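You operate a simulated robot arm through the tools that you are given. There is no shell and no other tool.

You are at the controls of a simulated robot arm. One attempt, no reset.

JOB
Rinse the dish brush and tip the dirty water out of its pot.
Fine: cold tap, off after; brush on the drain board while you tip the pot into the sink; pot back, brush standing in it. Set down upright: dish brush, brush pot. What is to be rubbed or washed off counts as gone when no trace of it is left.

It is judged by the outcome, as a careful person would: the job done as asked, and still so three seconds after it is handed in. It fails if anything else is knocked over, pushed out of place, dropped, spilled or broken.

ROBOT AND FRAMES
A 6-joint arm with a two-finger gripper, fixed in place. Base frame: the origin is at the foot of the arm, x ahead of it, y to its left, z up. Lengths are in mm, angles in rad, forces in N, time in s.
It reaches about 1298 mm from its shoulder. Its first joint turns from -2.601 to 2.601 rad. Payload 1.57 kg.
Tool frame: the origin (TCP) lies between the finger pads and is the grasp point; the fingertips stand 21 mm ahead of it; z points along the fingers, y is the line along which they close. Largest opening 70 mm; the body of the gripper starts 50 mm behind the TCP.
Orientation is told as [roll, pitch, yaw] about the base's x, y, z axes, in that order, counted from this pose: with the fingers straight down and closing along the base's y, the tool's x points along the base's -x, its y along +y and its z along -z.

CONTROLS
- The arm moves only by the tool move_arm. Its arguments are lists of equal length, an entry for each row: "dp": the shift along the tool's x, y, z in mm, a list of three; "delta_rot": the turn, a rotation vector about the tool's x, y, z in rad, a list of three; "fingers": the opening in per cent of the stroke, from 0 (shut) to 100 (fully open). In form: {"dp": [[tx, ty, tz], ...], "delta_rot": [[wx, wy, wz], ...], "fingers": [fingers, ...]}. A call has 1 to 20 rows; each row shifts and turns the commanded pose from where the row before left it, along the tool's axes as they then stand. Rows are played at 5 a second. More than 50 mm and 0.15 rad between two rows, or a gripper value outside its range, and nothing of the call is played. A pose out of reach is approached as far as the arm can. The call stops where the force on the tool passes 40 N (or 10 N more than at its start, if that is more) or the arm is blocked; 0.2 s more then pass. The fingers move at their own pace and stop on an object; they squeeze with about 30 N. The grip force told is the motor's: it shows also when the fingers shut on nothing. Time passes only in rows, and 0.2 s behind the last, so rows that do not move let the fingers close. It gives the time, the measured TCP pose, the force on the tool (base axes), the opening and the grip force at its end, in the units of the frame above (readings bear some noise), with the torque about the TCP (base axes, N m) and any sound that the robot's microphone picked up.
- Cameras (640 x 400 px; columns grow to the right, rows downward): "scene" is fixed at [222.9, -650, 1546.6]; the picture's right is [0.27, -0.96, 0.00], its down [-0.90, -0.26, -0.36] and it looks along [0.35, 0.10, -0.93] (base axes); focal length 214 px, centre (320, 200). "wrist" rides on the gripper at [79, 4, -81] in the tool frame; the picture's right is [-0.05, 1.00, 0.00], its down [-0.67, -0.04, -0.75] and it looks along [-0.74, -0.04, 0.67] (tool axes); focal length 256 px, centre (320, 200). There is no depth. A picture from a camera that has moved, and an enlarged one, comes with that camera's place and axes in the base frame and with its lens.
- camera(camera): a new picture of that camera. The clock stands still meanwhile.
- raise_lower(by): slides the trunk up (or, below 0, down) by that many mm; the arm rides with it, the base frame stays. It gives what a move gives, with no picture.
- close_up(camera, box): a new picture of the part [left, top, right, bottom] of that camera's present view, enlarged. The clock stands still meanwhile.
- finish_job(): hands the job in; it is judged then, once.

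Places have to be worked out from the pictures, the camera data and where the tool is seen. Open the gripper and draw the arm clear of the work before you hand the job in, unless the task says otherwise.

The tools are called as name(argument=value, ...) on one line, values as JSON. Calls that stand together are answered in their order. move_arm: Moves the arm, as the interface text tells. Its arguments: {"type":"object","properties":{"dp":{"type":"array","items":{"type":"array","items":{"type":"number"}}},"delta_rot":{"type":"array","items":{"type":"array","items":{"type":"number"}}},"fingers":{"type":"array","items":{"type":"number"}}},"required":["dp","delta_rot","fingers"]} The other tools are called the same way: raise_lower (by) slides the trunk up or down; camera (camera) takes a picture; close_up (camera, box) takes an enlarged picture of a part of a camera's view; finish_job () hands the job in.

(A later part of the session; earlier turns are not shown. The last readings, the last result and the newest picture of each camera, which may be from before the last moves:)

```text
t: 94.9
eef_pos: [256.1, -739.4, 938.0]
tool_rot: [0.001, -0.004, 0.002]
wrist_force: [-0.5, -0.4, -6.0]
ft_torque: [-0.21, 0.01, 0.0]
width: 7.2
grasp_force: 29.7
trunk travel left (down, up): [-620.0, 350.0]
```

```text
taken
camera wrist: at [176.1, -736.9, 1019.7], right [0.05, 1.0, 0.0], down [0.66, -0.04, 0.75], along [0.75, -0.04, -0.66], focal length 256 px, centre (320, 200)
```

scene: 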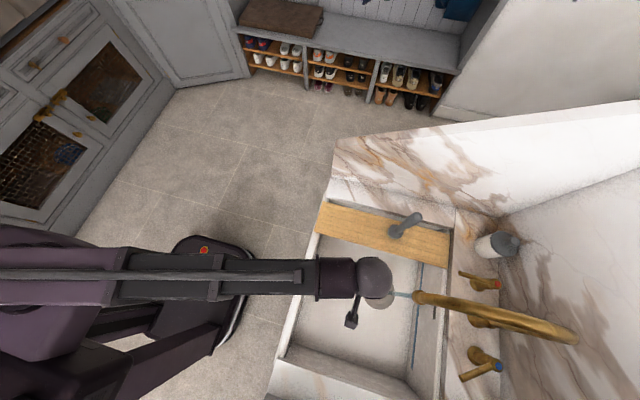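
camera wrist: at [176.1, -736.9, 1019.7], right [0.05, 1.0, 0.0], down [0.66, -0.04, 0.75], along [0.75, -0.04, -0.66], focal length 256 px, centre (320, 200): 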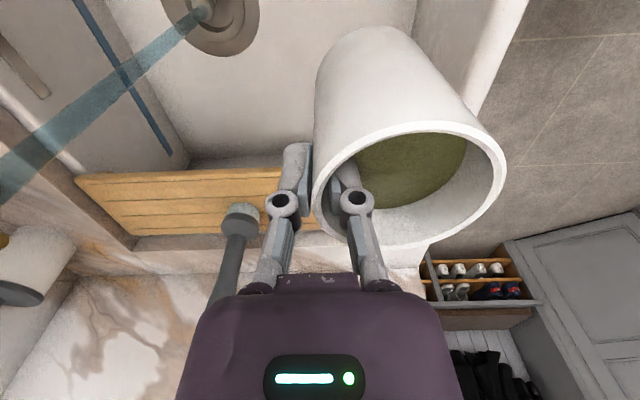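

Pot is over the sink with water level undisturbed. I shift it to x≈185, y≈−790 (clear of spout and stream, well inside the basin) and lower for a low pour.

move_arm(dp=[[6, -4, 0], [12, -9, 0], [14, -10, 0], [14, -10, 0], [12, -9, 0], [8, -6, 0], [5, -3, 0], [0, 0, 0]], delta_rot=[[0, 0, 0], [0, 0, 0], [0, 0, 0], [0, 0, 0], [0, 0, 0], [0, 0, 0], [0, 0, 0], [0, 0, 0]], fingers=[0, 0, 0, 0, 0, 0, 0, 0])

raise_lower(by=-110)

camera(camera="wrist")

camera(camera="scene")

```text
t: 96.7
eef_pos: [184.8, -790.9, 938.9]
tool_rot: [0.0, -0.003, 0.0]
wrist_force: [0.2, -1.1, -3.7]
ft_torque: [-0.18, -0.01, 0.01]
width: 7.0
grasp_force: 30.4
trunk travel left (down, up): [-620.0, 350.0]
```

```text
t: 98.1
eef_pos: [184.7, -790.6, 827.8]
tool_rot: [0.0, -0.003, 0.0]
wrist_force: [-0.8, -0.6, -5.6]
ft_torque: [-0.18, 0.01, 0.02]
width: 7.0
grasp_force: 29.4
trunk travel left (down, up): [-510.0, 460.0]
```

```text
taken
camera wrist: at [105.3, -787.9, 909.8], right [0.05, 1.0, 0.0], down [0.66, -0.04, 0.75], along [0.75, -0.04, -0.66], focal length 256 px, centre (320, 200)
```

wrist: 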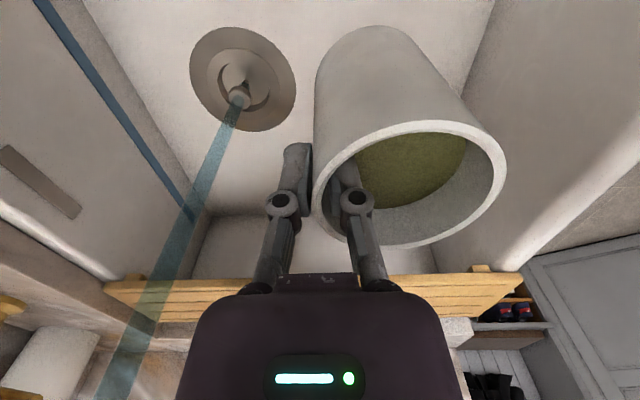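

```text
taken
```

scene: 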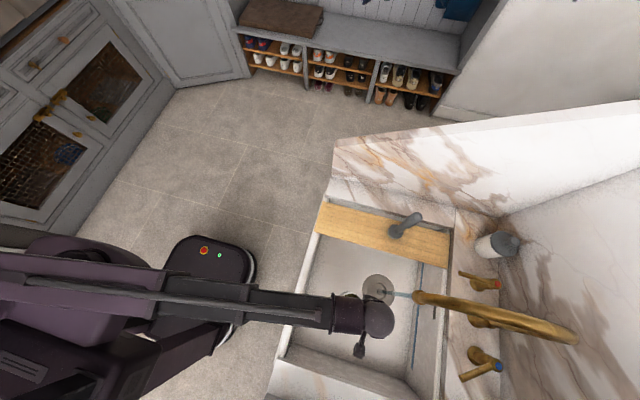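

Everything is inside the basin. I start tipping slowly (pot mouth toward +y, lip ~110 mm inside the front wall).

move_arm(dp=[[0, 0, -0.9], [0, -0.3, -2.8], [0, -0.9, -4.5], [0, -1.9, -6.1], [0, -3.2, -7.5], [0, -4.7, -8.6]], delta_rot=[[0.1, 0, 0], [0.1, 0, 0], [0.1, 0, 0], [0.1, 0, 0], [0.1, 0, 0], [0.1, 0, 0]], fingers=[0, 0, 0, 0, 0, 0])

camera(camera="wrist")

```text
t: 99.5
eef_pos: [183.9, -790.8, 859.9]
tool_rot: [-0.601, -0.005, 0.001]
wrist_force: [0.1, 0.6, -4.9]
ft_torque: [-0.02, 0.01, 0.03]
width: 6.9
grasp_force: 29.6
trunk travel left (down, up): [-510.0, 460.0]
```

```text
taken
camera wrist: at [105.4, -742.8, 925.8], right [0.05, 0.82, -0.56], down [0.66, 0.39, 0.64], along [0.75, -0.41, -0.53], focal length 256 px, centre (320, 200)
```

wrist: 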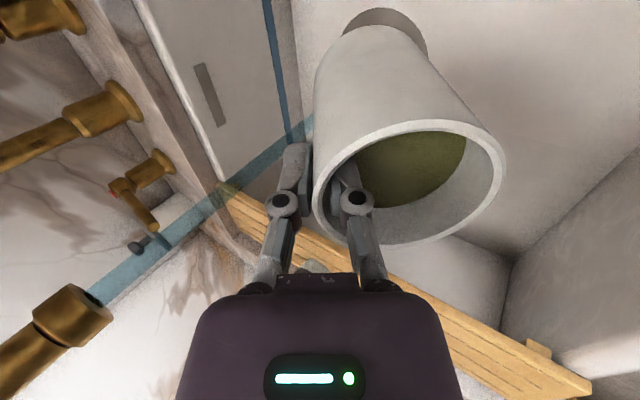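

The liquid is still in (it begins to pour further on). I continue tipping slowly to about 90°.

move_arm(dp=[[0, -4.4, -6.4], [0, -5.3, -6.7], [0, -6.2, -6.8], [0, -7.1, -6.8], [0, -8.0, -6.6], [0, -8.9, -6.4], [0, -9.7, -6.0], [0, -10.5, -5.5], [0, -11.2, -4.9], [0, -11.8, -4.2], [0, -12.3, -3.4], [0, -12.7, -2.6], [0, -12.9, -1.7], [0, -13.1, -0.8]], delta_rot=[[0.07, 0, 0], [0.07, 0, 0], [0.07, 0, 0], [0.07, 0, 0], [0.07, 0, 0], [0.07, 0, 0], [0.07, 0, 0], [0.07, 0, 0], [0.07, 0, 0], [0.07, 0, 0], [0.07, 0, 0], [0.07, 0, 0], [0.07, 0, 0], [0.07, 0, 0]], fingers=[0, 0, 0, 0, 0, 0, 0, 0, 0, 0, 0, 0, 0, 0])

camera(camera="wrist")

camera(camera="scene")

```text
t: 102.5
eef_pos: [183.3, -791.2, 1016.7]
tool_rot: [-1.582, -0.004, 0.001]
wrist_force: [0.1, 0.1, -2.1]
ft_torque: [0.15, 0.0, 0.03]
width: 7.0
grasp_force: 30.0
trunk travel left (down, up): [-510.0, 460.0]
```

```text
taken
camera wrist: at [104.7, -710.8, 1011.7], right [0.06, -0.01, -1.0], down [0.67, 0.75, 0.03], along [0.74, -0.67, 0.05], focal length 256 px, centre (320, 200)
```

wrist: 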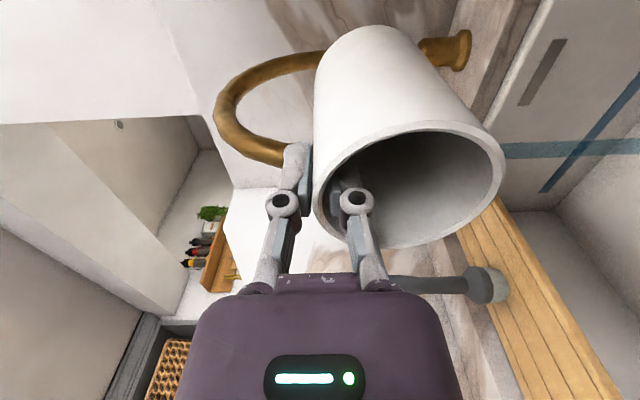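

```text
taken
```

scene: 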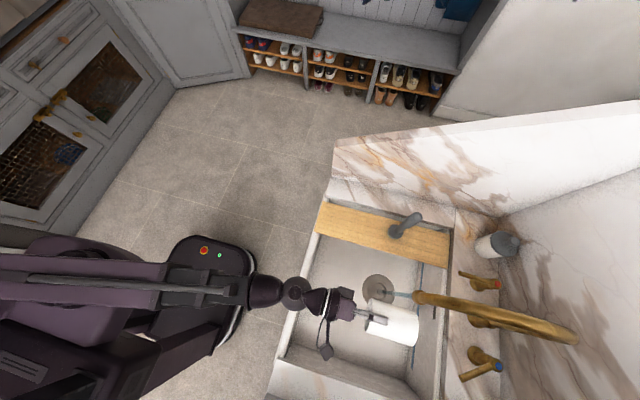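

The pot has emptied (weight dropped to ~2 N, the inside shows no liquid). I tip on to about 125° to let the last drops out.

move_arm(dp=[[0, -18.7, 0.2], [0, -18.4, 2.0], [0, -17.7, 3.8], [0, -16.7, 5.3], [0, -15.4, 6.7], [0, -13.8, 7.7], [0, 0, 0], [0, 0, 0], [0, 0, 0], [0, 0, 0], [0, 0, 0], [0, 0, 0], [0, 0, 0], [0, 0, 0]], delta_rot=[[0.1, 0, 0], [0.1, 0, 0], [0.1, 0, 0], [0.1, 0, 0], [0.1, 0, 0], [0.1, 0, 0], [0, 0, 0], [0, 0, 0], [0, 0, 0], [0, 0, 0], [0, 0, 0], [0, 0, 0], [0, 0, 0], [0, 0, 0]], fingers=[0, 0, 0, 0, 0, 0, 0, 0, 0, 0, 0, 0, 0, 0])

camera(camera="wrist")

close_up(camera="scene", box=[260, 200, 460, 400])

```text
t: 105.5
eef_pos: [184.4, -790.9, 1120.7]
tool_rot: [-2.183, -0.003, 0.0]
wrist_force: [0.2, 0.4, -2.9]
ft_torque: [0.14, -0.03, 0.0]
width: 6.6
grasp_force: 30.1
trunk travel left (down, up): [-510.0, 460.0]
```

```text
taken
camera wrist: at [104.3, -728.2, 1071.5], right [0.06, -0.57, -0.82], down [0.67, 0.63, -0.4], along [0.74, -0.52, 0.42], focal length 256 px, centre (320, 200)
```

wrist: 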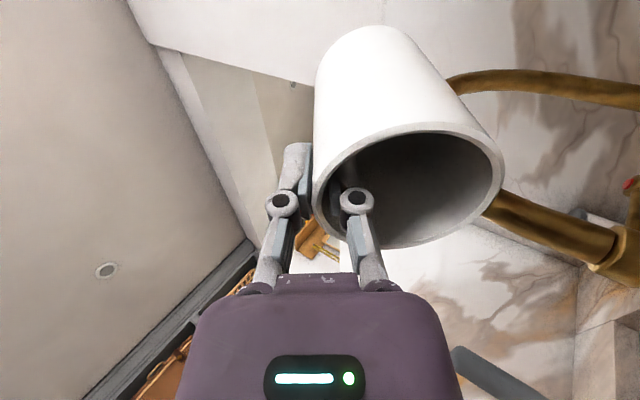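

```text
2.00 times, centred on (360, 300) of scene
camera zoom: at [222.9, -650.0, 1546.6], right [0.27, -0.96, 0.0], down [-0.9, -0.26, -0.36], along [0.35, 0.1, -0.93], focal length 429 px, centre (240, 0)
```

zoom: 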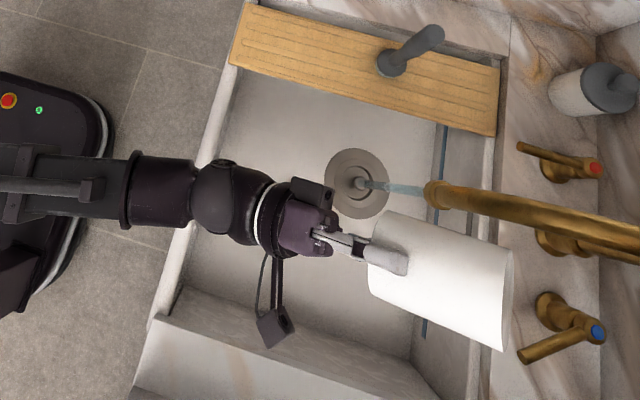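

The pot is empty and the basin shows no residue. I tilt it back upright over the sink along the same path.

move_arm(dp=[[0, 13.0, -9.1], [0, 14.6, -8.2], [0, 16.1, -7.0], [0, 17.2, -5.5], [0, 18.1, -3.8], [0, 18.6, -2.0], [0, 18.7, -0.2], [0, 18.4, 1.7], [0, 17.8, 3.4], [0, 16.9, 5.1], [0, 15.6, 6.4], [0, 14.1, 7.5], [0, 12.5, 8.4], [0, 10.6, 8.8], [0, 8.8, 8.9], [0, 6.9, 8.6], [0, 5.2, 7.9], [0, 3.6, 6.9], [0, 2.3, 5.6], [0, 1.2, 4.1]], delta_rot=[[-0.1, 0, 0], [-0.1, 0, 0], [-0.1, 0, 0], [-0.1, 0, 0], [-0.1, 0, 0], [-0.1, 0, 0], [-0.1, 0, 0], [-0.1, 0, 0], [-0.1, 0, 0], [-0.1, 0, 0], [-0.1, 0, 0], [-0.1, 0, 0], [-0.1, 0, 0], [-0.1, 0, 0], [-0.1, 0, 0], [-0.1, 0, 0], [-0.1, 0, 0], [-0.1, 0, 0], [-0.1, 0, 0], [-0.1, 0, 0]], fingers=[0, 0, 0, 0, 0, 0, 0, 0, 0, 0, 0, 0, 0, 0, 0, 0, 0, 0, 0, 0])

camera(camera="wrist")

```text
t: 109.7
eef_pos: [184.9, -790.7, 830.4]
tool_rot: [-0.179, -0.004, 0.0]
wrist_force: [0.1, -0.4, -3.1]
ft_torque: [-0.06, 0.01, 0.02]
width: 6.9
grasp_force: 30.1
trunk travel left (down, up): [-510.0, 460.0]
```

```text
taken
camera wrist: at [105.8, -773.8, 910.7], right [0.05, 0.98, -0.18], down [0.66, 0.1, 0.74], along [0.75, -0.16, -0.65], focal length 256 px, centre (320, 200)
```

wrist: 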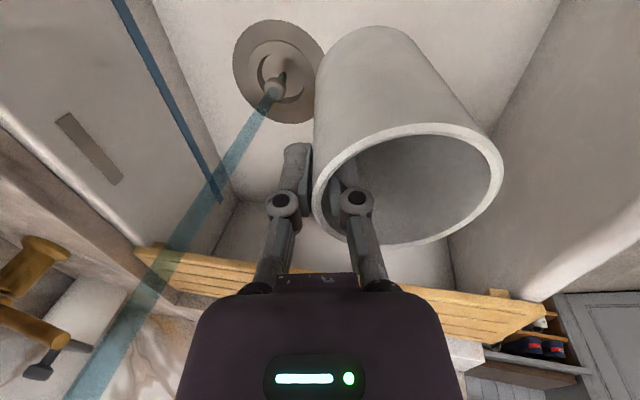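

The pot is empty inside. I finish levelling, raise, and carry it back above its place on the board.

move_arm(dp=[[0, 0.4, 2.3], [0, 0.1, 0.7], [0, 0, 0]], delta_rot=[[-0.09, 0, 0], [-0.089, 0, 0], [0, 0, 0]], fingers=[0, 0, 0])

raise_lower(by=112)

move_arm(dp=[[-10, 4, 0], [-20, 8, 0], [-25, 10, 0], [-25, 10, 0], [-25, 10, 0], [-25, 10, 0], [-25, 10, 0], [-25, 10, 0], [-25, 9, 0], [-25, 9, 0], [-20, 8, 0], [-16, 6, 0], [0, 0, 0], [0, 0, 0]], delta_rot=[[0, 0, 0], [0, 0, 0], [0, 0, 0], [0, 0, 0], [0, 0, 0], [0, 0, 0], [0, 0, 0], [0, 0, 0], [0, 0, 0], [0, 0, 0], [0, 0, 0], [0, 0, 0], [0, 0, 0], [0, 0, 0]], fingers=[0, 0, 0, 0, 0, 0, 0, 0, 0, 0, 0, 0, 0, 0])

camera(camera="wrist")

camera(camera="scene")

```text
t: 110.5
eef_pos: [184.5, -791.4, 828.8]
tool_rot: [0.001, -0.002, -0.001]
wrist_force: [-0.3, -0.6, -2.3]
ft_torque: [-0.08, 0.02, -0.01]
width: 6.7
grasp_force: 30.5
trunk travel left (down, up): [-510.0, 460.0]
```

```text
t: 112.0
eef_pos: [184.4, -790.9, 940.8]
tool_rot: [-0.001, -0.006, -0.001]
wrist_force: [-0.3, 0.9, -3.1]
ft_torque: [-0.1, 0.0, 0.0]
width: 6.6
grasp_force: 30.1
trunk travel left (down, up): [-622.0, 348.0]
```

```text
t: 115.0
eef_pos: [449.9, -686.1, 941.4]
tool_rot: [0.0, -0.005, 0.0]
wrist_force: [-0.4, -0.2, -2.5]
ft_torque: [-0.11, -0.01, 0.0]
width: 6.8
grasp_force: 29.8
trunk travel left (down, up): [-622.0, 348.0]
```

```text
taken
camera wrist: at [371.2, -683.1, 1021.9], right [0.05, 1.0, 0.0], down [0.66, -0.04, 0.75], along [0.75, -0.04, -0.66], focal length 256 px, centre (320, 200)
```

wrist: 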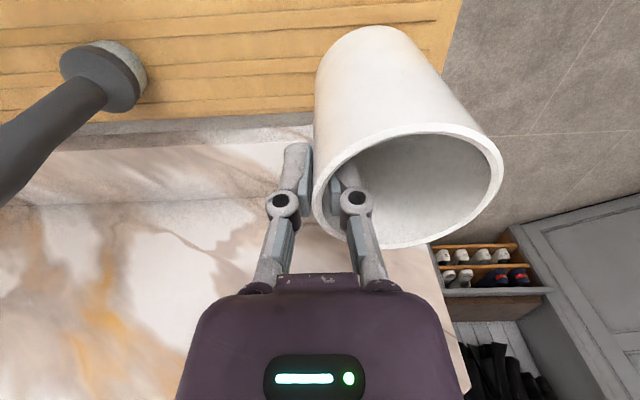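

```text
taken
```

scene: 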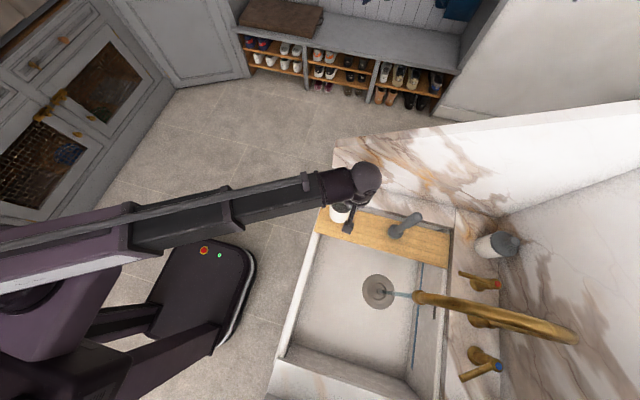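

Back above its spot. I lower the pot in stages, feeling for the board.

raise_lower(by=-57)

raise_lower(by=-3)

raise_lower(by=-1.5)

raise_lower(by=-1)

```text
t: 116.0
eef_pos: [451.1, -684.5, 883.3]
tool_rot: [-0.001, -0.003, -0.001]
wrist_force: [0.0, 0.5, -3.0]
ft_torque: [-0.13, 0.0, 0.02]
width: 6.5
grasp_force: 29.9
trunk travel left (down, up): [-565.0, 405.0]
```

```text
t: 116.5
eef_pos: [450.8, -685.6, 880.4]
tool_rot: [-0.001, -0.003, -0.001]
wrist_force: [-0.2, -0.9, -0.2]
ft_torque: [-0.03, -0.05, -0.03]
width: 6.6
grasp_force: 30.2
trunk travel left (down, up): [-562.0, 408.0]
```

```text
t: 117.0
eef_pos: [450.0, -685.7, 880.5]
tool_rot: [-0.002, -0.002, 0.0]
wrist_force: [-1.7, -5.5, 13.0]
ft_torque: [-0.17, -0.37, -0.09]
width: 6.6
grasp_force: 29.9
trunk travel left (down, up): [-560.0, 410.0]
```

```text
t: 117.5
eef_pos: [450.1, -685.6, 879.8]
tool_rot: [-0.002, -0.003, 0.001]
wrist_force: [-2.3, -7.4, 17.1]
ft_torque: [-0.13, -0.07, -0.03]
width: 6.9
grasp_force: 30.8
trunk travel left (down, up): [-559.0, 411.0]
```

The pot is on the board (17 N). I relieve the push, then open the fingers to release the wall.

raise_lower(by=2)

move_arm(dp=[[0, 0, 0], [0, 0, 0], [0, 0, 0], [0, 0, 0], [0, 0, 0]], delta_rot=[[0, 0, 0], [0, 0, 0], [0, 0, 0], [0, 0, 0], [0, 0, 0]], fingers=[15, 25, 35, 45, 50])

camera(camera="wrist")

```text
t: 118.0
eef_pos: [450.5, -685.4, 879.6]
tool_rot: [-0.002, -0.003, 0.0]
wrist_force: [0.4, 0.2, -3.5]
ft_torque: [-0.08, 0.02, -0.03]
width: 6.8
grasp_force: 29.8
trunk travel left (down, up): [-561.0, 409.0]
```

```text
t: 119.2
eef_pos: [450.8, -685.0, 879.9]
tool_rot: [0.001, -0.005, 0.0]
wrist_force: [0.2, 1.0, -0.2]
ft_torque: [0.01, -0.02, 0.01]
width: 35.1
grasp_force: 0.0
trunk travel left (down, up): [-561.0, 409.0]
```

```text
taken
camera wrist: at [371.1, -682.9, 961.5], right [0.05, 1.0, 0.0], down [0.66, -0.04, 0.75], along [0.75, -0.04, -0.66], focal length 256 px, centre (320, 200)
```

wrist: 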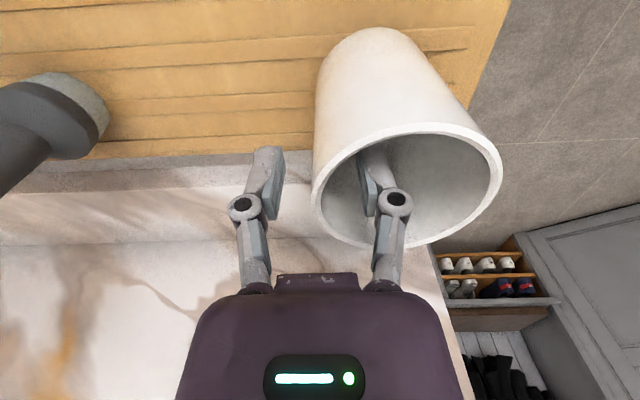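

Released, the pot stands upright. I raise clear and look at pot interior and position from both cameras.

raise_lower(by=100)

move_arm(dp=[[30, 30, 0], [30, 30, 0], [30, 30, 0], [12, 10, 0]], delta_rot=[[0, 0, 0], [0, 0, 0], [0, 0, 0], [0, 0, 0]], fingers=[50, 100, 100, 100])

close_up(camera="wrist", box=[160, 60, 360, 260])

close_up(camera="scene", box=[290, 180, 390, 260])

close_up(camera="scene", box=[310, 180, 470, 280])

```text
t: 120.5
eef_pos: [450.7, -684.8, 980.3]
tool_rot: [0.0, -0.004, -0.001]
wrist_force: [-0.3, 0.4, -0.3]
ft_torque: [0.02, 0.01, -0.01]
width: 35.0
grasp_force: 0.0
trunk travel left (down, up): [-661.0, 309.0]
```

```text
t: 121.5
eef_pos: [348.5, -585.4, 980.1]
tool_rot: [-0.001, -0.003, 0.0]
wrist_force: [0.0, -0.4, 1.1]
ft_torque: [0.01, -0.01, 0.01]
width: 69.9
grasp_force: 0.1
trunk travel left (down, up): [-661.0, 309.0]
```

```text
2.00 times, centred on (260, 160) of wrist
camera zoom: at [268.7, -582.1, 1061.6], right [0.05, 1.0, 0.0], down [0.66, -0.03, 0.75], along [0.75, -0.04, -0.66], focal length 512 px, centre (440, 280)
```

zoom: 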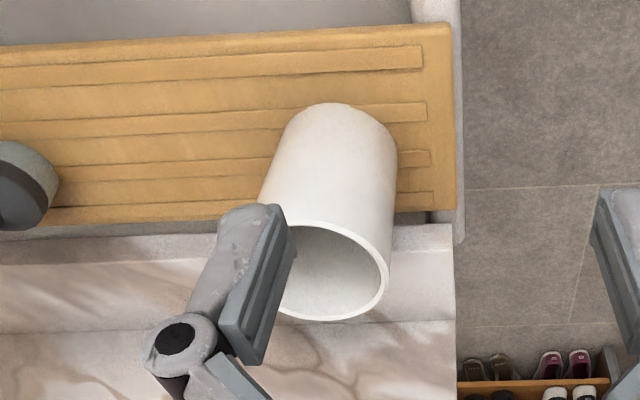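

```text
5.00 times, centred on (340, 220) of scene
camera zoom: at [222.9, -650.0, 1546.6], right [0.27, -0.96, 0.0], down [-0.9, -0.26, -0.36], along [0.35, 0.1, -0.93], focal length 1072 px, centre (220, 100)
```

zoom: 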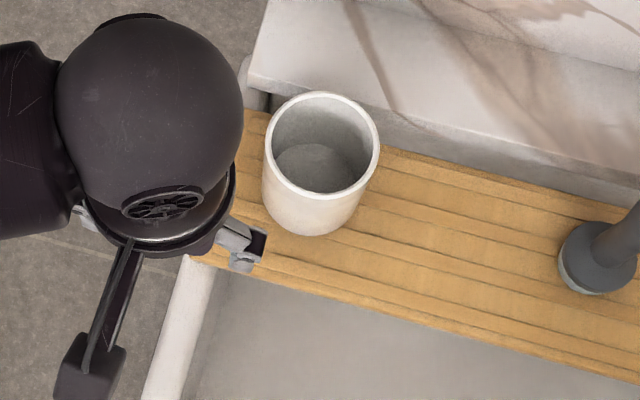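

```text
4.00 times, centred on (390, 230) of scene
camera zoom: at [222.9, -650.0, 1546.6], right [0.27, -0.96, 0.0], down [-0.9, -0.26, -0.36], along [0.35, 0.1, -0.93], focal length 858 px, centre (40, 80)
```

zoom: 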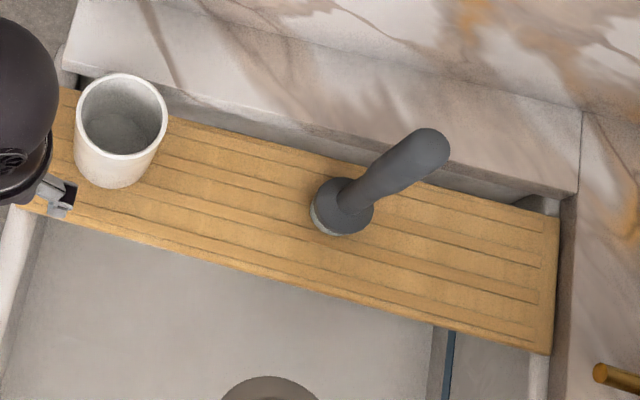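

The pot is empty, clean and upright. Next the tap off: I turn the tool back to yaw 90° and level (pointing −y), staying high.

move_arm(dp=[[0, 0, 0], [0, 0, 0], [0, 0, 0], [0, 0, 0], [0, 0, 0], [0, 0, 0], [0, 0, 0], [0, 0, 0], [0, 0, 0], [0, 0, 0], [0, 0, 0]], delta_rot=[[0, 0, -0.1428], [0, 0, -0.1428], [0, 0, -0.1428], [0, 0, -0.1428], [0, 0, -0.1428], [0, 0, -0.1428], [0, 0, -0.1428], [0, 0, -0.1428], [0, 0, -0.1428], [0, 0, -0.1428], [0, 0, -0.1428]], fingers=[0, 0, 0, 0, 0, 0, 0, 0, 0, 0, 0])

move_arm(dp=[[26.7, 0, 0], [26.7, 0, 0], [26.7, 0, 0], [26.7, 0, 0], [26.7, 0, 0], [26.7, 0, 0], [26.7, 0, 0], [26.7, 0, 0], [26.7, 0, 0], [26.7, 0, 0], [26.7, 0, 0]], delta_rot=[[0, 0.1428, 0], [0, 0.1428, 0], [0, 0.1428, 0], [0, 0.1428, 0], [0, 0.1428, 0], [0, 0.1428, 0], [0, 0.1428, 0], [0, 0.1428, 0], [0, 0.1428, 0], [0, 0.1428, 0], [0, 0.1428, 0]], fingers=[0, 0, 0, 0, 0, 0, 0, 0, 0, 0, 0])

camera(camera="wrist")

```text
t: 123.9
eef_pos: [347.9, -585.1, 979.9]
tool_rot: [-0.003, 0.001, 1.572]
wrist_force: [-0.7, 0.6, -0.1]
ft_torque: [0.03, 0.02, 0.01]
width: 0.2
grasp_force: 28.5
trunk travel left (down, up): [-661.0, 309.0]
```

```text
t: 126.3
eef_pos: [348.6, -786.9, 1165.1]
tool_rot: [-1.375, 1.569, 0.199]
wrist_force: [1.0, 0.0, -0.7]
ft_torque: [-0.01, 0.01, 0.02]
width: 0.1
grasp_force: 29.0
out of reach, approached as far as the arm can: row 2, 4, 7
trunk travel left (down, up): [-661.0, 309.0]
```

```text
taken
camera wrist: at [343.7, -706.4, 1246.0], right [-1.0, 0.0, -0.06], down [0.04, 0.75, -0.67], along [0.04, -0.67, -0.74], focal length 256 px, centre (320, 200)
```

wrist: 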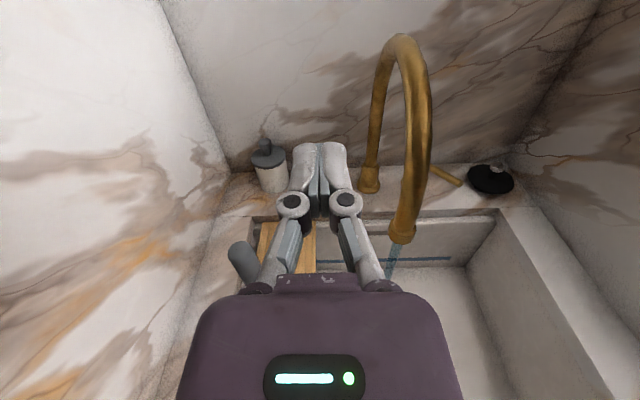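

Level and pointing forward. I move across to x≈72 at this height (tips ~60 mm in front of the spout) and then lower to lever height.

move_arm(dp=[[0, 30, -17], [0, 45, 0], [0, 45, 0], [0, 45, 0], [0, 45, 0], [0, 45, 0], [0, 22, 0]], delta_rot=[[0, 0, 0], [0, 0, 0], [0, 0, 0], [0, 0, 0], [0, 0, 0], [0, 0, 0], [0, 0, 0]], fingers=[0, 0, 0, 0, 0, 0, 0])

raise_lower(by=-269)

camera(camera="wrist")

camera(camera="scene")

```text
t: 127.9
eef_pos: [70.0, -768.7, 1166.9]
tool_rot: [-1.269, 1.568, 0.302]
wrist_force: [-0.1, 0.1, -0.8]
ft_torque: [-0.02, 0.0, 0.0]
width: 0.0
grasp_force: 28.7
trunk travel left (down, up): [-661.0, 309.0]
```

```text
t: 130.7
eef_pos: [70.6, -769.1, 896.2]
tool_rot: [-1.257, 1.569, 0.311]
wrist_force: [0.4, 0.1, 0.6]
ft_torque: [0.0, 0.02, 0.01]
width: 0.1
grasp_force: 28.0
trunk travel left (down, up): [-392.0, 578.0]
```

```text
taken
camera wrist: at [66.2, -689.1, 977.0], right [-1.0, 0.0, -0.06], down [0.04, 0.75, -0.67], along [0.04, -0.67, -0.74], focal length 256 px, centre (320, 200)
```

wrist: 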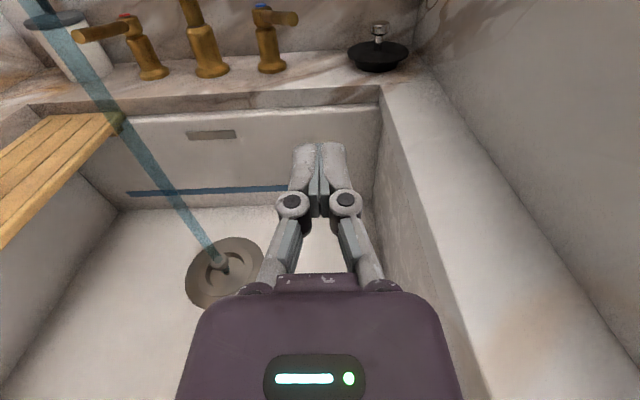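

```text
taken
```

scene: 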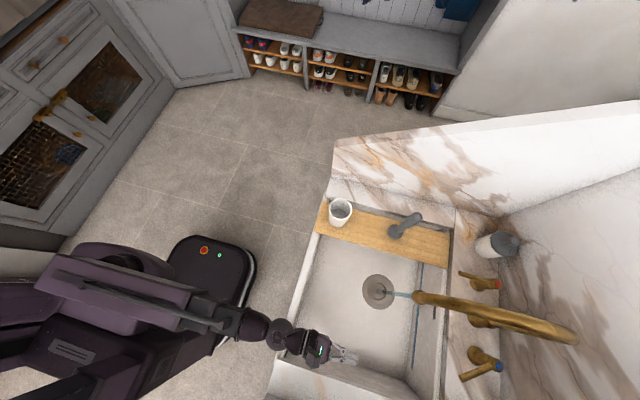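

Advance along x≈70 toward the lever, then verify clearance to its tip.

move_arm(dp=[[0, 0, 45], [0, 0, 45], [0, 0, 45], [0, 0, 45], [0, 0, 30]], delta_rot=[[0, 0, 0], [0, 0, 0], [0, 0, 0], [0, 0, 0], [0, 0, 0]], fingers=[0, 0, 0, 0, 0])

camera(camera="wrist")

close_up(camera="scene", box=[360, 290, 520, 400])

```text
t: 131.9
eef_pos: [72.0, -980.2, 897.4]
tool_rot: [-1.296, 1.568, 0.277]
wrist_force: [0.6, 1.3, -0.3]
ft_torque: [0.0, 0.03, -0.02]
width: 0.0
grasp_force: 28.2
trunk travel left (down, up): [-392.0, 578.0]
```

```text
taken
camera wrist: at [66.3, -900.1, 976.9], right [-1.0, 0.0, -0.06], down [0.04, 0.75, -0.67], along [0.04, -0.67, -0.74], focal length 256 px, centre (320, 200)
```

wrist: 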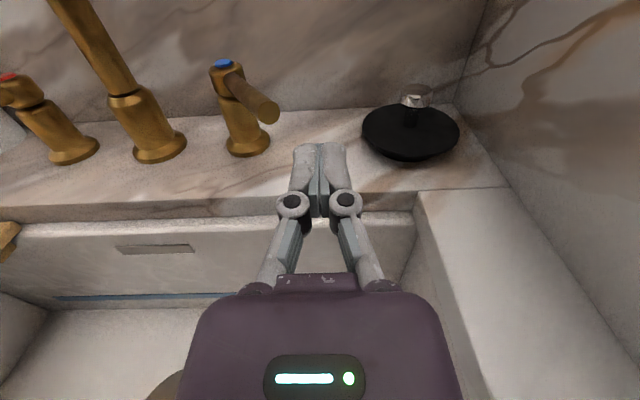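

```text
3.64 times, centred on (440, 345) of scene
camera zoom: at [222.9, -650.0, 1546.6], right [0.27, -0.96, 0.0], down [-0.9, -0.26, -0.36], along [0.35, 0.1, -0.93], focal length 780 px, centre (-116, -327)
```

zoom: 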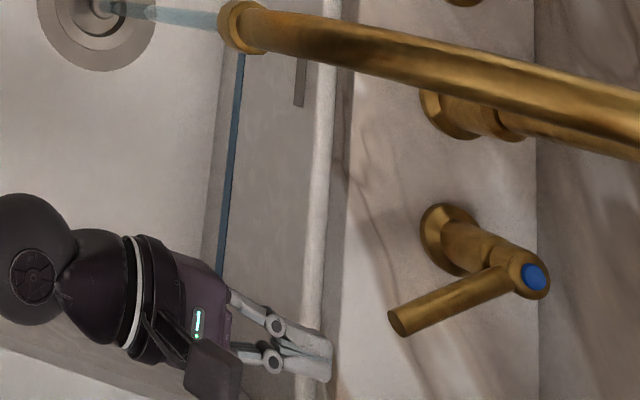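

Lever tip is at ≈[105,−1051]; my fingers at x=72 pass it with ~14 mm clearance. I advance beside it and begin pushing toward +x.

move_arm(dp=[[0, 0, 26], [0, 0, 26], [0, 0, 26], [0, -6, 0], [0, -6, 0], [0, -6, 0], [0, -6, 0], [0, -6, 0], [0, -6, 0], [0, -6, 0]], delta_rot=[[0, 0, 0], [0, 0, 0], [0, 0, 0], [0, 0, 0], [0, 0, 0], [0, 0, 0], [0, 0, 0], [0, 0, 0], [0, 0, 0], [0, 0, 0]], fingers=[0, 0, 0, 0, 0, 0, 0, 0, 0, 0])

camera(camera="wrist")

close_up(camera="scene", box=[360, 290, 520, 400])

```text
t: 134.1
eef_pos: [112.3, -1056.5, 896.4]
tool_rot: [-1.254, 1.567, 0.318]
wrist_force: [-0.9, 0.7, -0.2]
ft_torque: [0.01, 0.02, -0.01]
width: 0.1
grasp_force: 28.3
trunk travel left (down, up): [-392.0, 578.0]
```

```text
taken
camera wrist: at [108.7, -977.1, 976.9], right [-1.0, 0.0, -0.06], down [0.04, 0.75, -0.67], along [0.04, -0.67, -0.74], focal length 256 px, centre (320, 200)
```

wrist: 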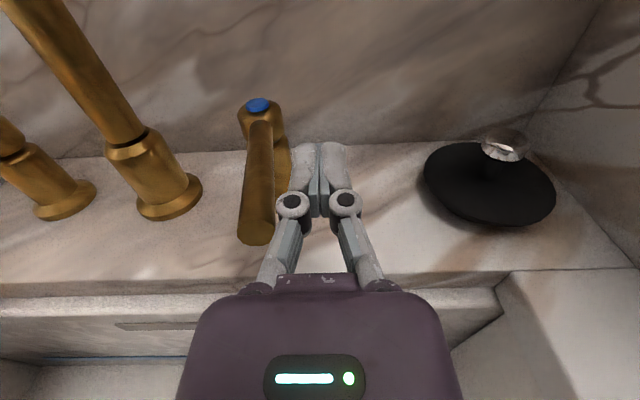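

```text
3.64 times, centred on (440, 345) of scene
camera zoom: at [222.9, -650.0, 1546.6], right [0.27, -0.96, 0.0], down [-0.9, -0.26, -0.36], along [0.35, 0.1, -0.93], focal length 780 px, centre (-116, -327)
```

zoom: 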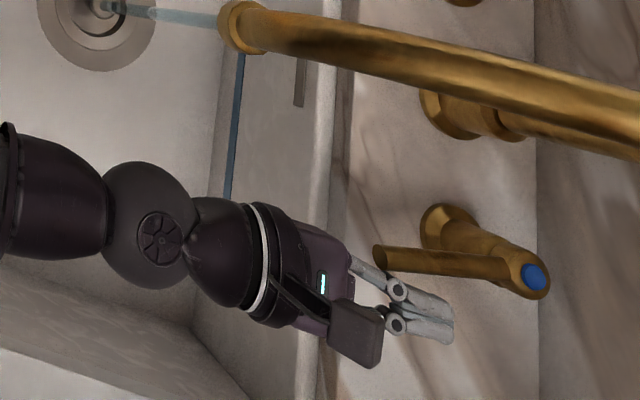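

The stream is already thin. I keep pushing in small steps until the lever is back at its off position, watching force.

move_arm(dp=[[0, -4, 0], [0, -4, 0], [0, -4, 0], [0, -3, 0]], delta_rot=[[0, 0, 0], [0, 0, 0], [0, 0, 0], [0, 0, 0]], fingers=[0, 0, 0, 0])

close_up(camera="scene", box=[360, 280, 520, 390])

```text
t: 135.1
eef_pos: [127.4, -1056.7, 897.4]
tool_rot: [-1.241, 1.566, 0.331]
wrist_force: [-0.6, 0.4, 0.9]
ft_torque: [0.02, -0.02, 0.01]
width: 0.0
grasp_force: 28.4
trunk travel left (down, up): [-392.0, 578.0]
```

```text
3.64 times, centred on (440, 335) of scene
camera zoom: at [222.9, -650.0, 1546.6], right [0.27, -0.96, 0.0], down [-0.9, -0.26, -0.36], along [0.35, 0.1, -0.93], focal length 780 px, centre (-116, -291)
```

zoom: 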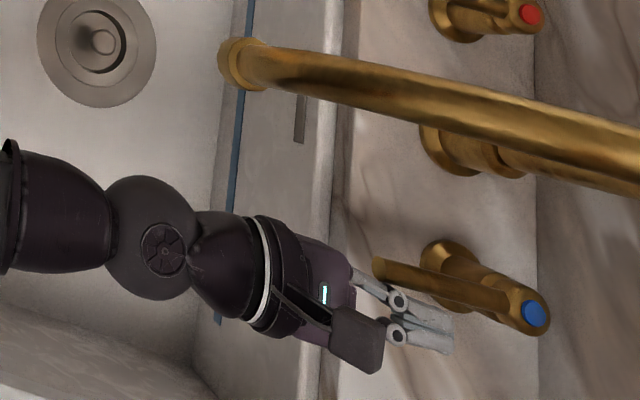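

The water has stopped and the lever is practically at its original position. One last gentle nudge to make sure it is fully closed.

move_arm(dp=[[0, -1.5, 0], [0, -1.5, 0]], delta_rot=[[0, 0, 0], [0, 0, 0]], fingers=[0, 0])

close_up(camera="scene", box=[360, 280, 520, 390])

camera(camera="wrist")

```text
t: 135.7
eef_pos: [129.5, -1057.3, 896.7]
tool_rot: [-1.251, 1.568, 0.317]
wrist_force: [-2.0, 0.5, 0.2]
ft_torque: [0.02, -0.03, 0.07]
width: 0.0
grasp_force: 28.8
trunk travel left (down, up): [-392.0, 578.0]
```

```text
3.64 times, centred on (440, 335) of scene
camera zoom: at [222.9, -650.0, 1546.6], right [0.27, -0.96, 0.0], down [-0.9, -0.26, -0.36], along [0.35, 0.1, -0.93], focal length 780 px, centre (-116, -291)
```

zoom: 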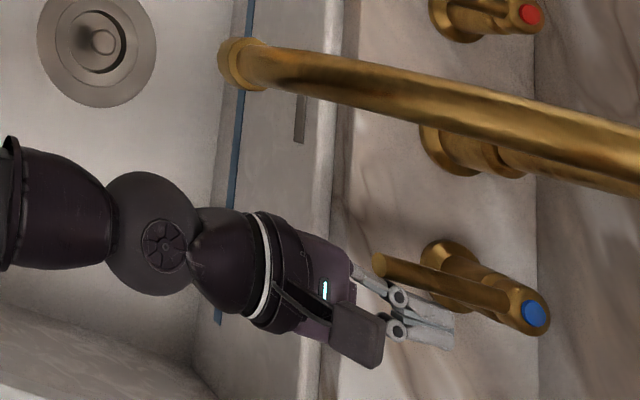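

```text
taken
camera wrist: at [125.8, -977.0, 976.9], right [-1.0, 0.0, -0.06], down [0.04, 0.75, -0.67], along [0.04, -0.67, -0.74], focal length 256 px, centre (320, 200)
```

wrist: 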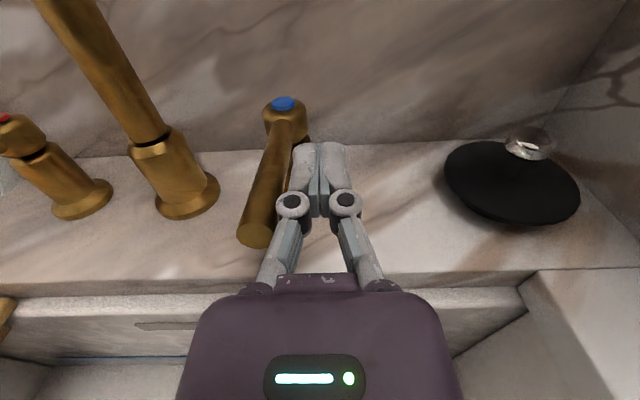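

Tap is off, lever at its stop. I back off slightly, withdraw, raise to brush height and go to the pre-grasp spot for the brush.

move_arm(dp=[[0, 5, 0], [0, 3, -30], [0, 0, -45], [0, 0, -45], [0, 0, -45], [0, 0, -45], [0, 0, -45], [0, 0, -35]], delta_rot=[[0, 0, 0], [0, 0, 0], [0, 0, 0], [0, 0, 0], [0, 0, 0], [0, 0, 0], [0, 0, 0], [0, 0, 0]], fingers=[0, 0, 0, 0, 0, 0, 0, 0])

raise_lower(by=52.5)

move_arm(dp=[[0, -40, 0], [0, -45, 0], [0, -45, 0], [0, -45, 0], [0, -45, 0], [0, -7, 0], [0, 0, 0], [0, 0, 0], [0, 0, 0], [0, 0, 0], [0, 0, 0], [0, 0, 0]], delta_rot=[[0, 0, 0], [0, 0, 0], [0, 0, 0], [0, 0, 0], [0, 0, 0], [0, 0, 0], [0.131, 0, 0], [0.131, 0, 0], [0.131, 0, 0], [0.131, 0, 0], [0.131, 0, 0], [0.131, 0, 0]], fingers=[0, 0, 0, 0, 0, 0, 50, 100, 100, 100, 100, 100])

camera(camera="wrist")

camera(camera="scene")

```text
t: 137.5
eef_pos: [121.9, -765.4, 896.7]
tool_rot: [-1.013, 1.567, 0.558]
wrist_force: [0.1, -0.6, -0.6]
ft_torque: [0.0, 0.01, 0.01]
width: 0.2
grasp_force: 28.3
trunk travel left (down, up): [-392.0, 578.0]
```

```text
t: 138.4
eef_pos: [123.2, -767.4, 948.0]
tool_rot: [-0.99, 1.566, 0.58]
wrist_force: [-1.2, 0.0, -0.2]
ft_torque: [0.0, 0.01, -0.02]
width: 0.0
grasp_force: 28.4
trunk travel left (down, up): [-445.0, 525.0]
```

```text
t: 141.0
eef_pos: [349.4, -766.8, 950.2]
tool_rot: [-1.815, 1.564, 0.544]
wrist_force: [-0.5, -0.5, 0.7]
ft_torque: [-0.01, 0.01, -0.01]
width: 69.6
grasp_force: 0.1
trunk travel left (down, up): [-445.0, 525.0]
```

```text
taken
camera wrist: at [288.7, -714.2, 1029.6], right [-0.7, -0.71, -0.06], down [-0.5, 0.55, -0.67], along [0.5, -0.44, -0.74], focal length 256 px, centre (320, 200)
```

wrist: 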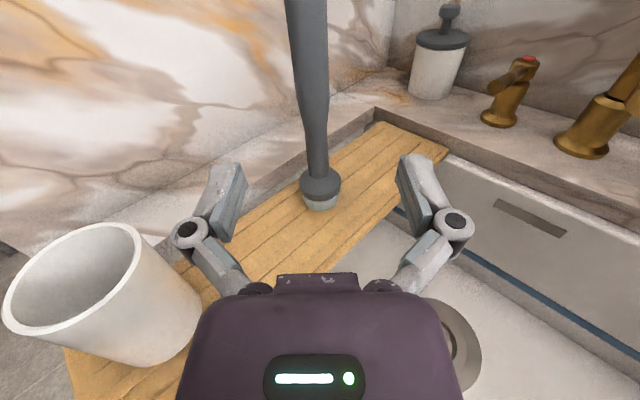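

```text
taken
```

scene: 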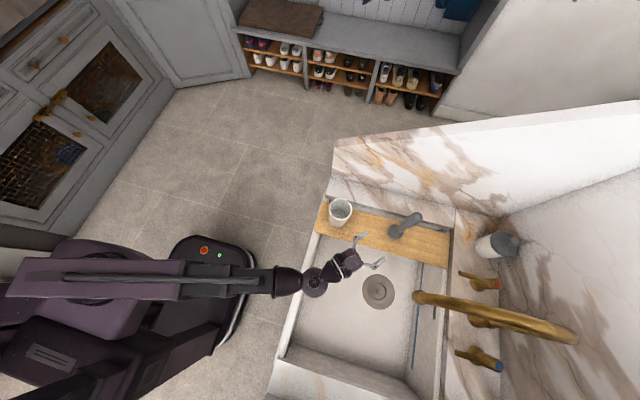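

Tap is off, no stream. The brush is ahead; I correct 9 mm sideways, advance 124 mm around the handle and close.

move_arm(dp=[[0, -9.3, 0], [0, 0, 25], [0, 0, 30], [0, 0, 30], [0, 0, 25], [0, 0, 14.4], [0, 0, 0]], delta_rot=[[0, 0, 0], [0, 0, 0], [0, 0, 0], [0, 0, 0], [0, 0, 0], [0, 0, 0], [0, 0, 0]], fingers=[100, 100, 100, 100, 100, 100, 100])

camera(camera="wrist")

close_up(camera="scene", box=[310, 180, 470, 280])

```text
t: 142.6
eef_pos: [444.8, -848.7, 950.3]
tool_rot: [-2.037, 1.565, 0.323]
wrist_force: [0.1, -0.1, -0.3]
ft_torque: [0.0, 0.03, -0.01]
width: 70.2
grasp_force: 0.0
trunk travel left (down, up): [-445.0, 525.0]
```

```text
taken
camera wrist: at [384.2, -796.1, 1029.7], right [-0.71, -0.71, -0.06], down [-0.5, 0.55, -0.67], along [0.5, -0.44, -0.74], focal length 256 px, centre (320, 200)
```

wrist: 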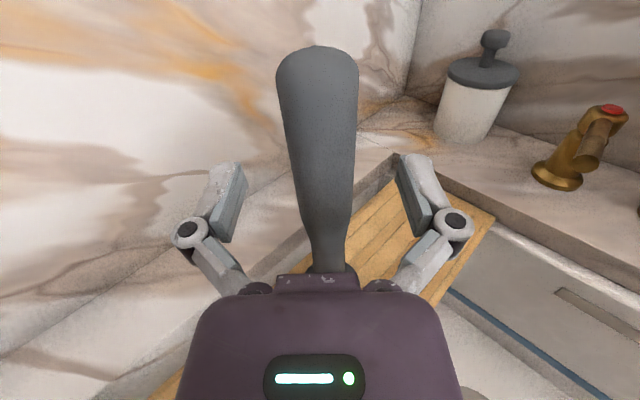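

```text
4.00 times, centred on (390, 230) of scene
camera zoom: at [222.9, -650.0, 1546.6], right [0.27, -0.96, 0.0], down [-0.9, -0.26, -0.36], along [0.35, 0.1, -0.93], focal length 858 px, centre (40, 80)
```

zoom: 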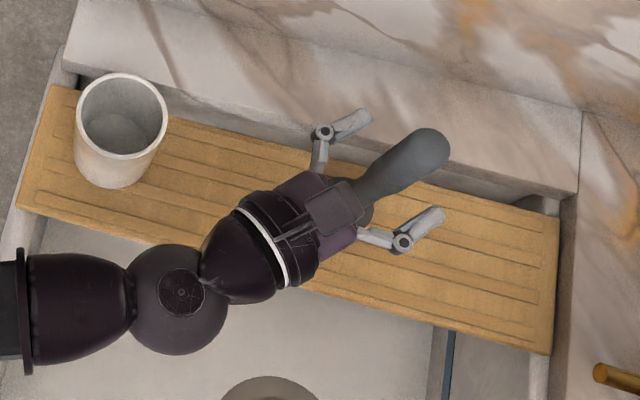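

Brush handle is centred between the fingers. Closing gently.

move_arm(dp=[[0, 0, 0], [0, 0, 0], [0, 0, 0], [0, 0, 0], [0, 0, 0], [0, 0, 0], [0, 0, 0], [0, 0, 0]], delta_rot=[[0, 0, 0], [0, 0, 0], [0, 0, 0], [0, 0, 0], [0, 0, 0], [0, 0, 0], [0, 0, 0], [0, 0, 0]], fingers=[80, 65, 52, 44, 38, 30, 15, 10])

raise_lower(by=15)

camera(camera="wrist")

```text
t: 144.4
eef_pos: [444.8, -849.9, 950.3]
tool_rot: [-2.056, 1.565, 0.3]
wrist_force: [-0.2, -0.5, 0.5]
ft_torque: [-0.02, -0.01, 0.0]
width: 25.6
grasp_force: 29.4
trunk travel left (down, up): [-445.0, 525.0]
```

```text
t: 145.1
eef_pos: [444.4, -849.9, 964.9]
tool_rot: [-2.03, 1.566, 0.329]
wrist_force: [-0.2, -0.2, -0.5]
ft_torque: [0.03, 0.02, 0.0]
width: 25.6
grasp_force: 30.1
trunk travel left (down, up): [-460.0, 510.0]
```

```text
taken
camera wrist: at [384.0, -796.1, 1044.7], right [-0.71, -0.71, -0.06], down [-0.5, 0.55, -0.67], along [0.5, -0.44, -0.74], focal length 256 px, centre (320, 200)
```

wrist: 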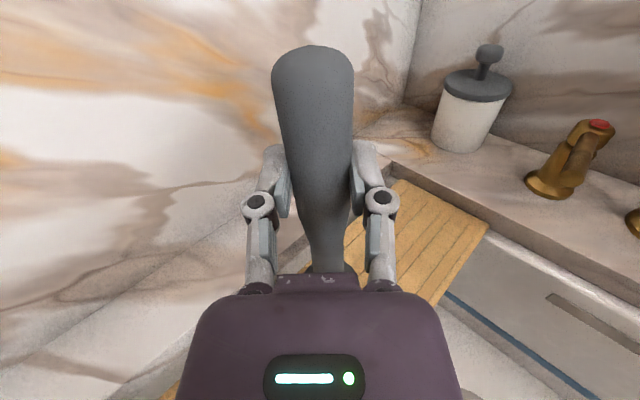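

Brush held. I raise it well above rim height, turn the tool back to −y and carry it over the pot.

raise_lower(by=115)

move_arm(dp=[[0, 0, 0], [0, 0, 0], [0, 0, 0], [0, 0, 0], [0, 0, 0], [0, 0, 0], [0, -2, -40], [0, -2, -40], [0, -2, -40], [0, -2, -40], [0, -2, -40], [0, 0, 0], [0, 0, 0]], delta_rot=[[-0.131, 0, 0], [-0.131, 0, 0], [-0.131, 0, 0], [-0.131, 0, 0], [-0.131, 0, 0], [-0.131, 0, 0], [0, 0, 0], [0, 0, 0], [0, 0, 0], [0, 0, 0], [0, 0, 0], [0, 0, 0], [0, 0, 0]], fingers=[10, 10, 10, 10, 10, 10, 10, 10, 10, 10, 10, 10, 10])

camera(camera="wrist")

close_up(camera="scene", box=[290, 170, 410, 260])

```text
t: 146.5
eef_pos: [445.6, -849.7, 1079.2]
tool_rot: [-2.022, 1.566, 0.336]
wrist_force: [0.0, 0.2, -0.9]
ft_torque: [0.0, -0.01, -0.02]
width: 25.6
grasp_force: 29.6
trunk travel left (down, up): [-575.0, 395.0]
```

```text
t: 149.3
eef_pos: [454.6, -649.8, 1080.3]
tool_rot: [-1.709, 1.566, -0.14]
wrist_force: [-0.2, 0.6, -0.1]
ft_torque: [-0.01, -0.01, 0.01]
width: 25.5
grasp_force: 30.2
trunk travel left (down, up): [-575.0, 395.0]
```

```text
taken
camera wrist: at [450.3, -569.1, 1159.5], right [-1.0, 0.0, -0.06], down [0.04, 0.74, -0.67], along [0.04, -0.67, -0.74], focal length 256 px, centre (320, 200)
```

wrist: 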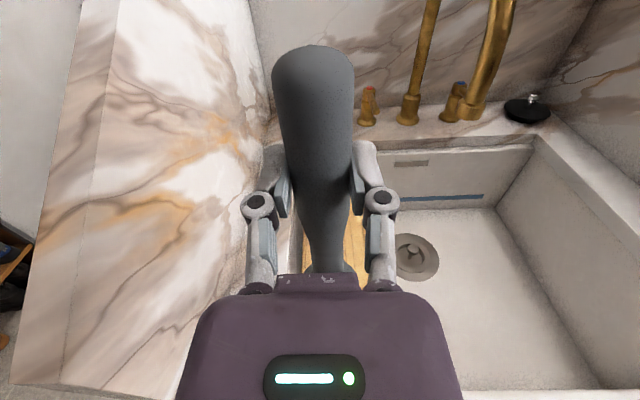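

```text
4.44 times, centred on (350, 215) of scene
camera zoom: at [222.9, -650.0, 1546.6], right [0.27, -0.96, 0.0], down [-0.9, -0.26, -0.36], along [0.35, 0.1, -0.93], focal length 953 px, centre (187, 133)
```

zoom: 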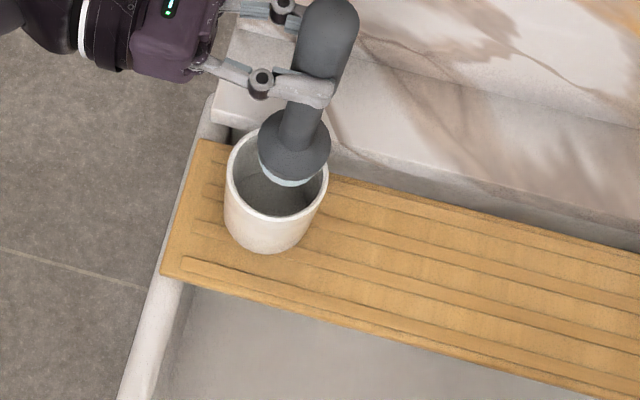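

The head looks ~6 mm too far toward −y relative to the pot. I shift back 6 mm and lower 18 mm, to compare head and rim at nearly the same height.

move_arm(dp=[[0, 0, -6], [0, 0, 0]], delta_rot=[[0, 0, 0], [0, 0, 0]], fingers=[10, 10])

raise_lower(by=-18)

close_up(camera="scene", box=[315, 190, 375, 240])

close_up(camera="wrist", box=[240, 200, 440, 330])

```text
t: 149.9
eef_pos: [454.8, -641.5, 1079.6]
tool_rot: [-1.647, 1.568, -0.077]
wrist_force: [-0.5, 0.1, -0.6]
ft_torque: [0.0, 0.03, 0.02]
width: 25.6
grasp_force: 29.9
trunk travel left (down, up): [-575.0, 395.0]
```

```text
t: 150.6
eef_pos: [453.6, -642.9, 1062.1]
tool_rot: [-1.653, 1.567, -0.085]
wrist_force: [0.3, -0.2, -0.8]
ft_torque: [0.05, -0.01, 0.01]
width: 25.6
grasp_force: 29.2
trunk travel left (down, up): [-557.0, 413.0]
```

```text
8.00 times, centred on (345, 215) of scene
camera zoom: at [222.9, -650.0, 1546.6], right [0.27, -0.96, 0.0], down [-0.9, -0.26, -0.36], along [0.35, 0.1, -0.93], focal length 1716 px, centre (120, 80)
```

zoom: 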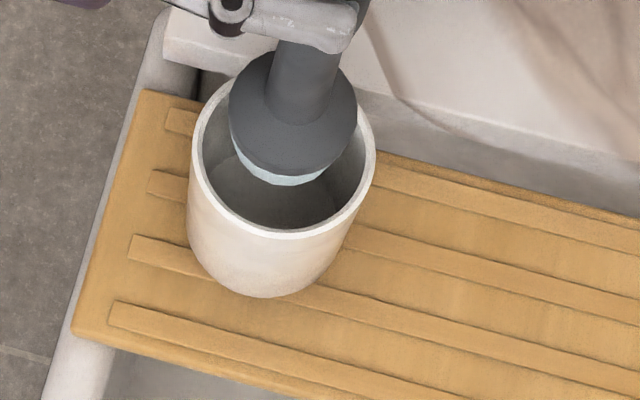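

```text
3.08 times, centred on (340, 265) of wrist
camera zoom: at [450.2, -563.1, 1141.6], right [-1.0, 0.0, -0.06], down [0.04, 0.74, -0.67], along [0.04, -0.67, -0.74], focal length 788 px, centre (258, 0)
```

zoom: 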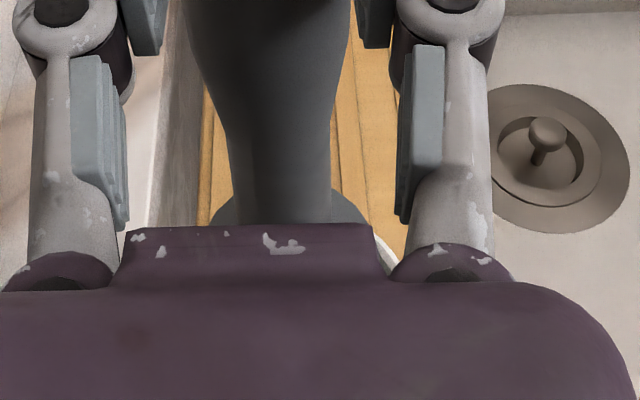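

Head and rim centres coincide within about a millimetre. I lower the brush into the pot in stages, watching forces.

raise_lower(by=-30)

raise_lower(by=-40)

raise_lower(by=-29)

close_up(camera="scene", box=[315, 190, 375, 240])

```text
t: 151.3
eef_pos: [454.8, -643.0, 1031.1]
tool_rot: [-1.649, 1.566, -0.078]
wrist_force: [0.6, -0.3, -0.4]
ft_torque: [-0.01, 0.0, 0.02]
width: 25.4
grasp_force: 30.1
trunk travel left (down, up): [-527.0, 443.0]
```

```text
t: 152.1
eef_pos: [454.9, -642.6, 991.6]
tool_rot: [-1.647, 1.569, -0.076]
wrist_force: [0.2, -0.9, -0.6]
ft_torque: [0.0, -0.01, 0.03]
width: 25.5
grasp_force: 30.0
trunk travel left (down, up): [-487.0, 483.0]
```

```text
t: 152.9
eef_pos: [455.8, -642.4, 962.3]
tool_rot: [-1.648, 1.568, -0.076]
wrist_force: [0.0, 0.1, -1.2]
ft_torque: [0.01, -0.02, -0.02]
width: 25.5
grasp_force: 29.6
trunk travel left (down, up): [-458.0, 512.0]
```

```text
8.00 times, centred on (345, 215) of scene
camera zoom: at [222.9, -650.0, 1546.6], right [0.27, -0.96, 0.0], down [-0.9, -0.26, -0.36], along [0.35, 0.1, -0.93], focal length 1716 px, centre (120, 80)
```

zoom: 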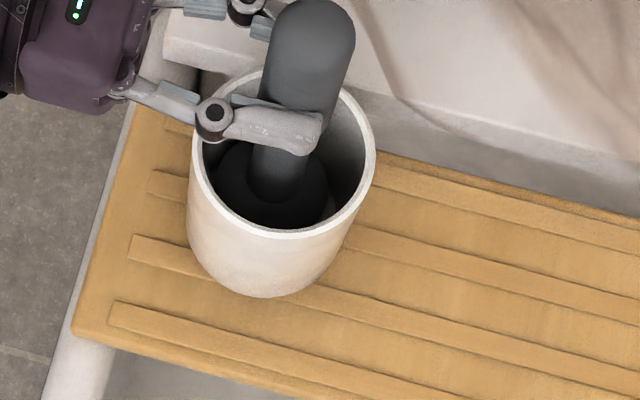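

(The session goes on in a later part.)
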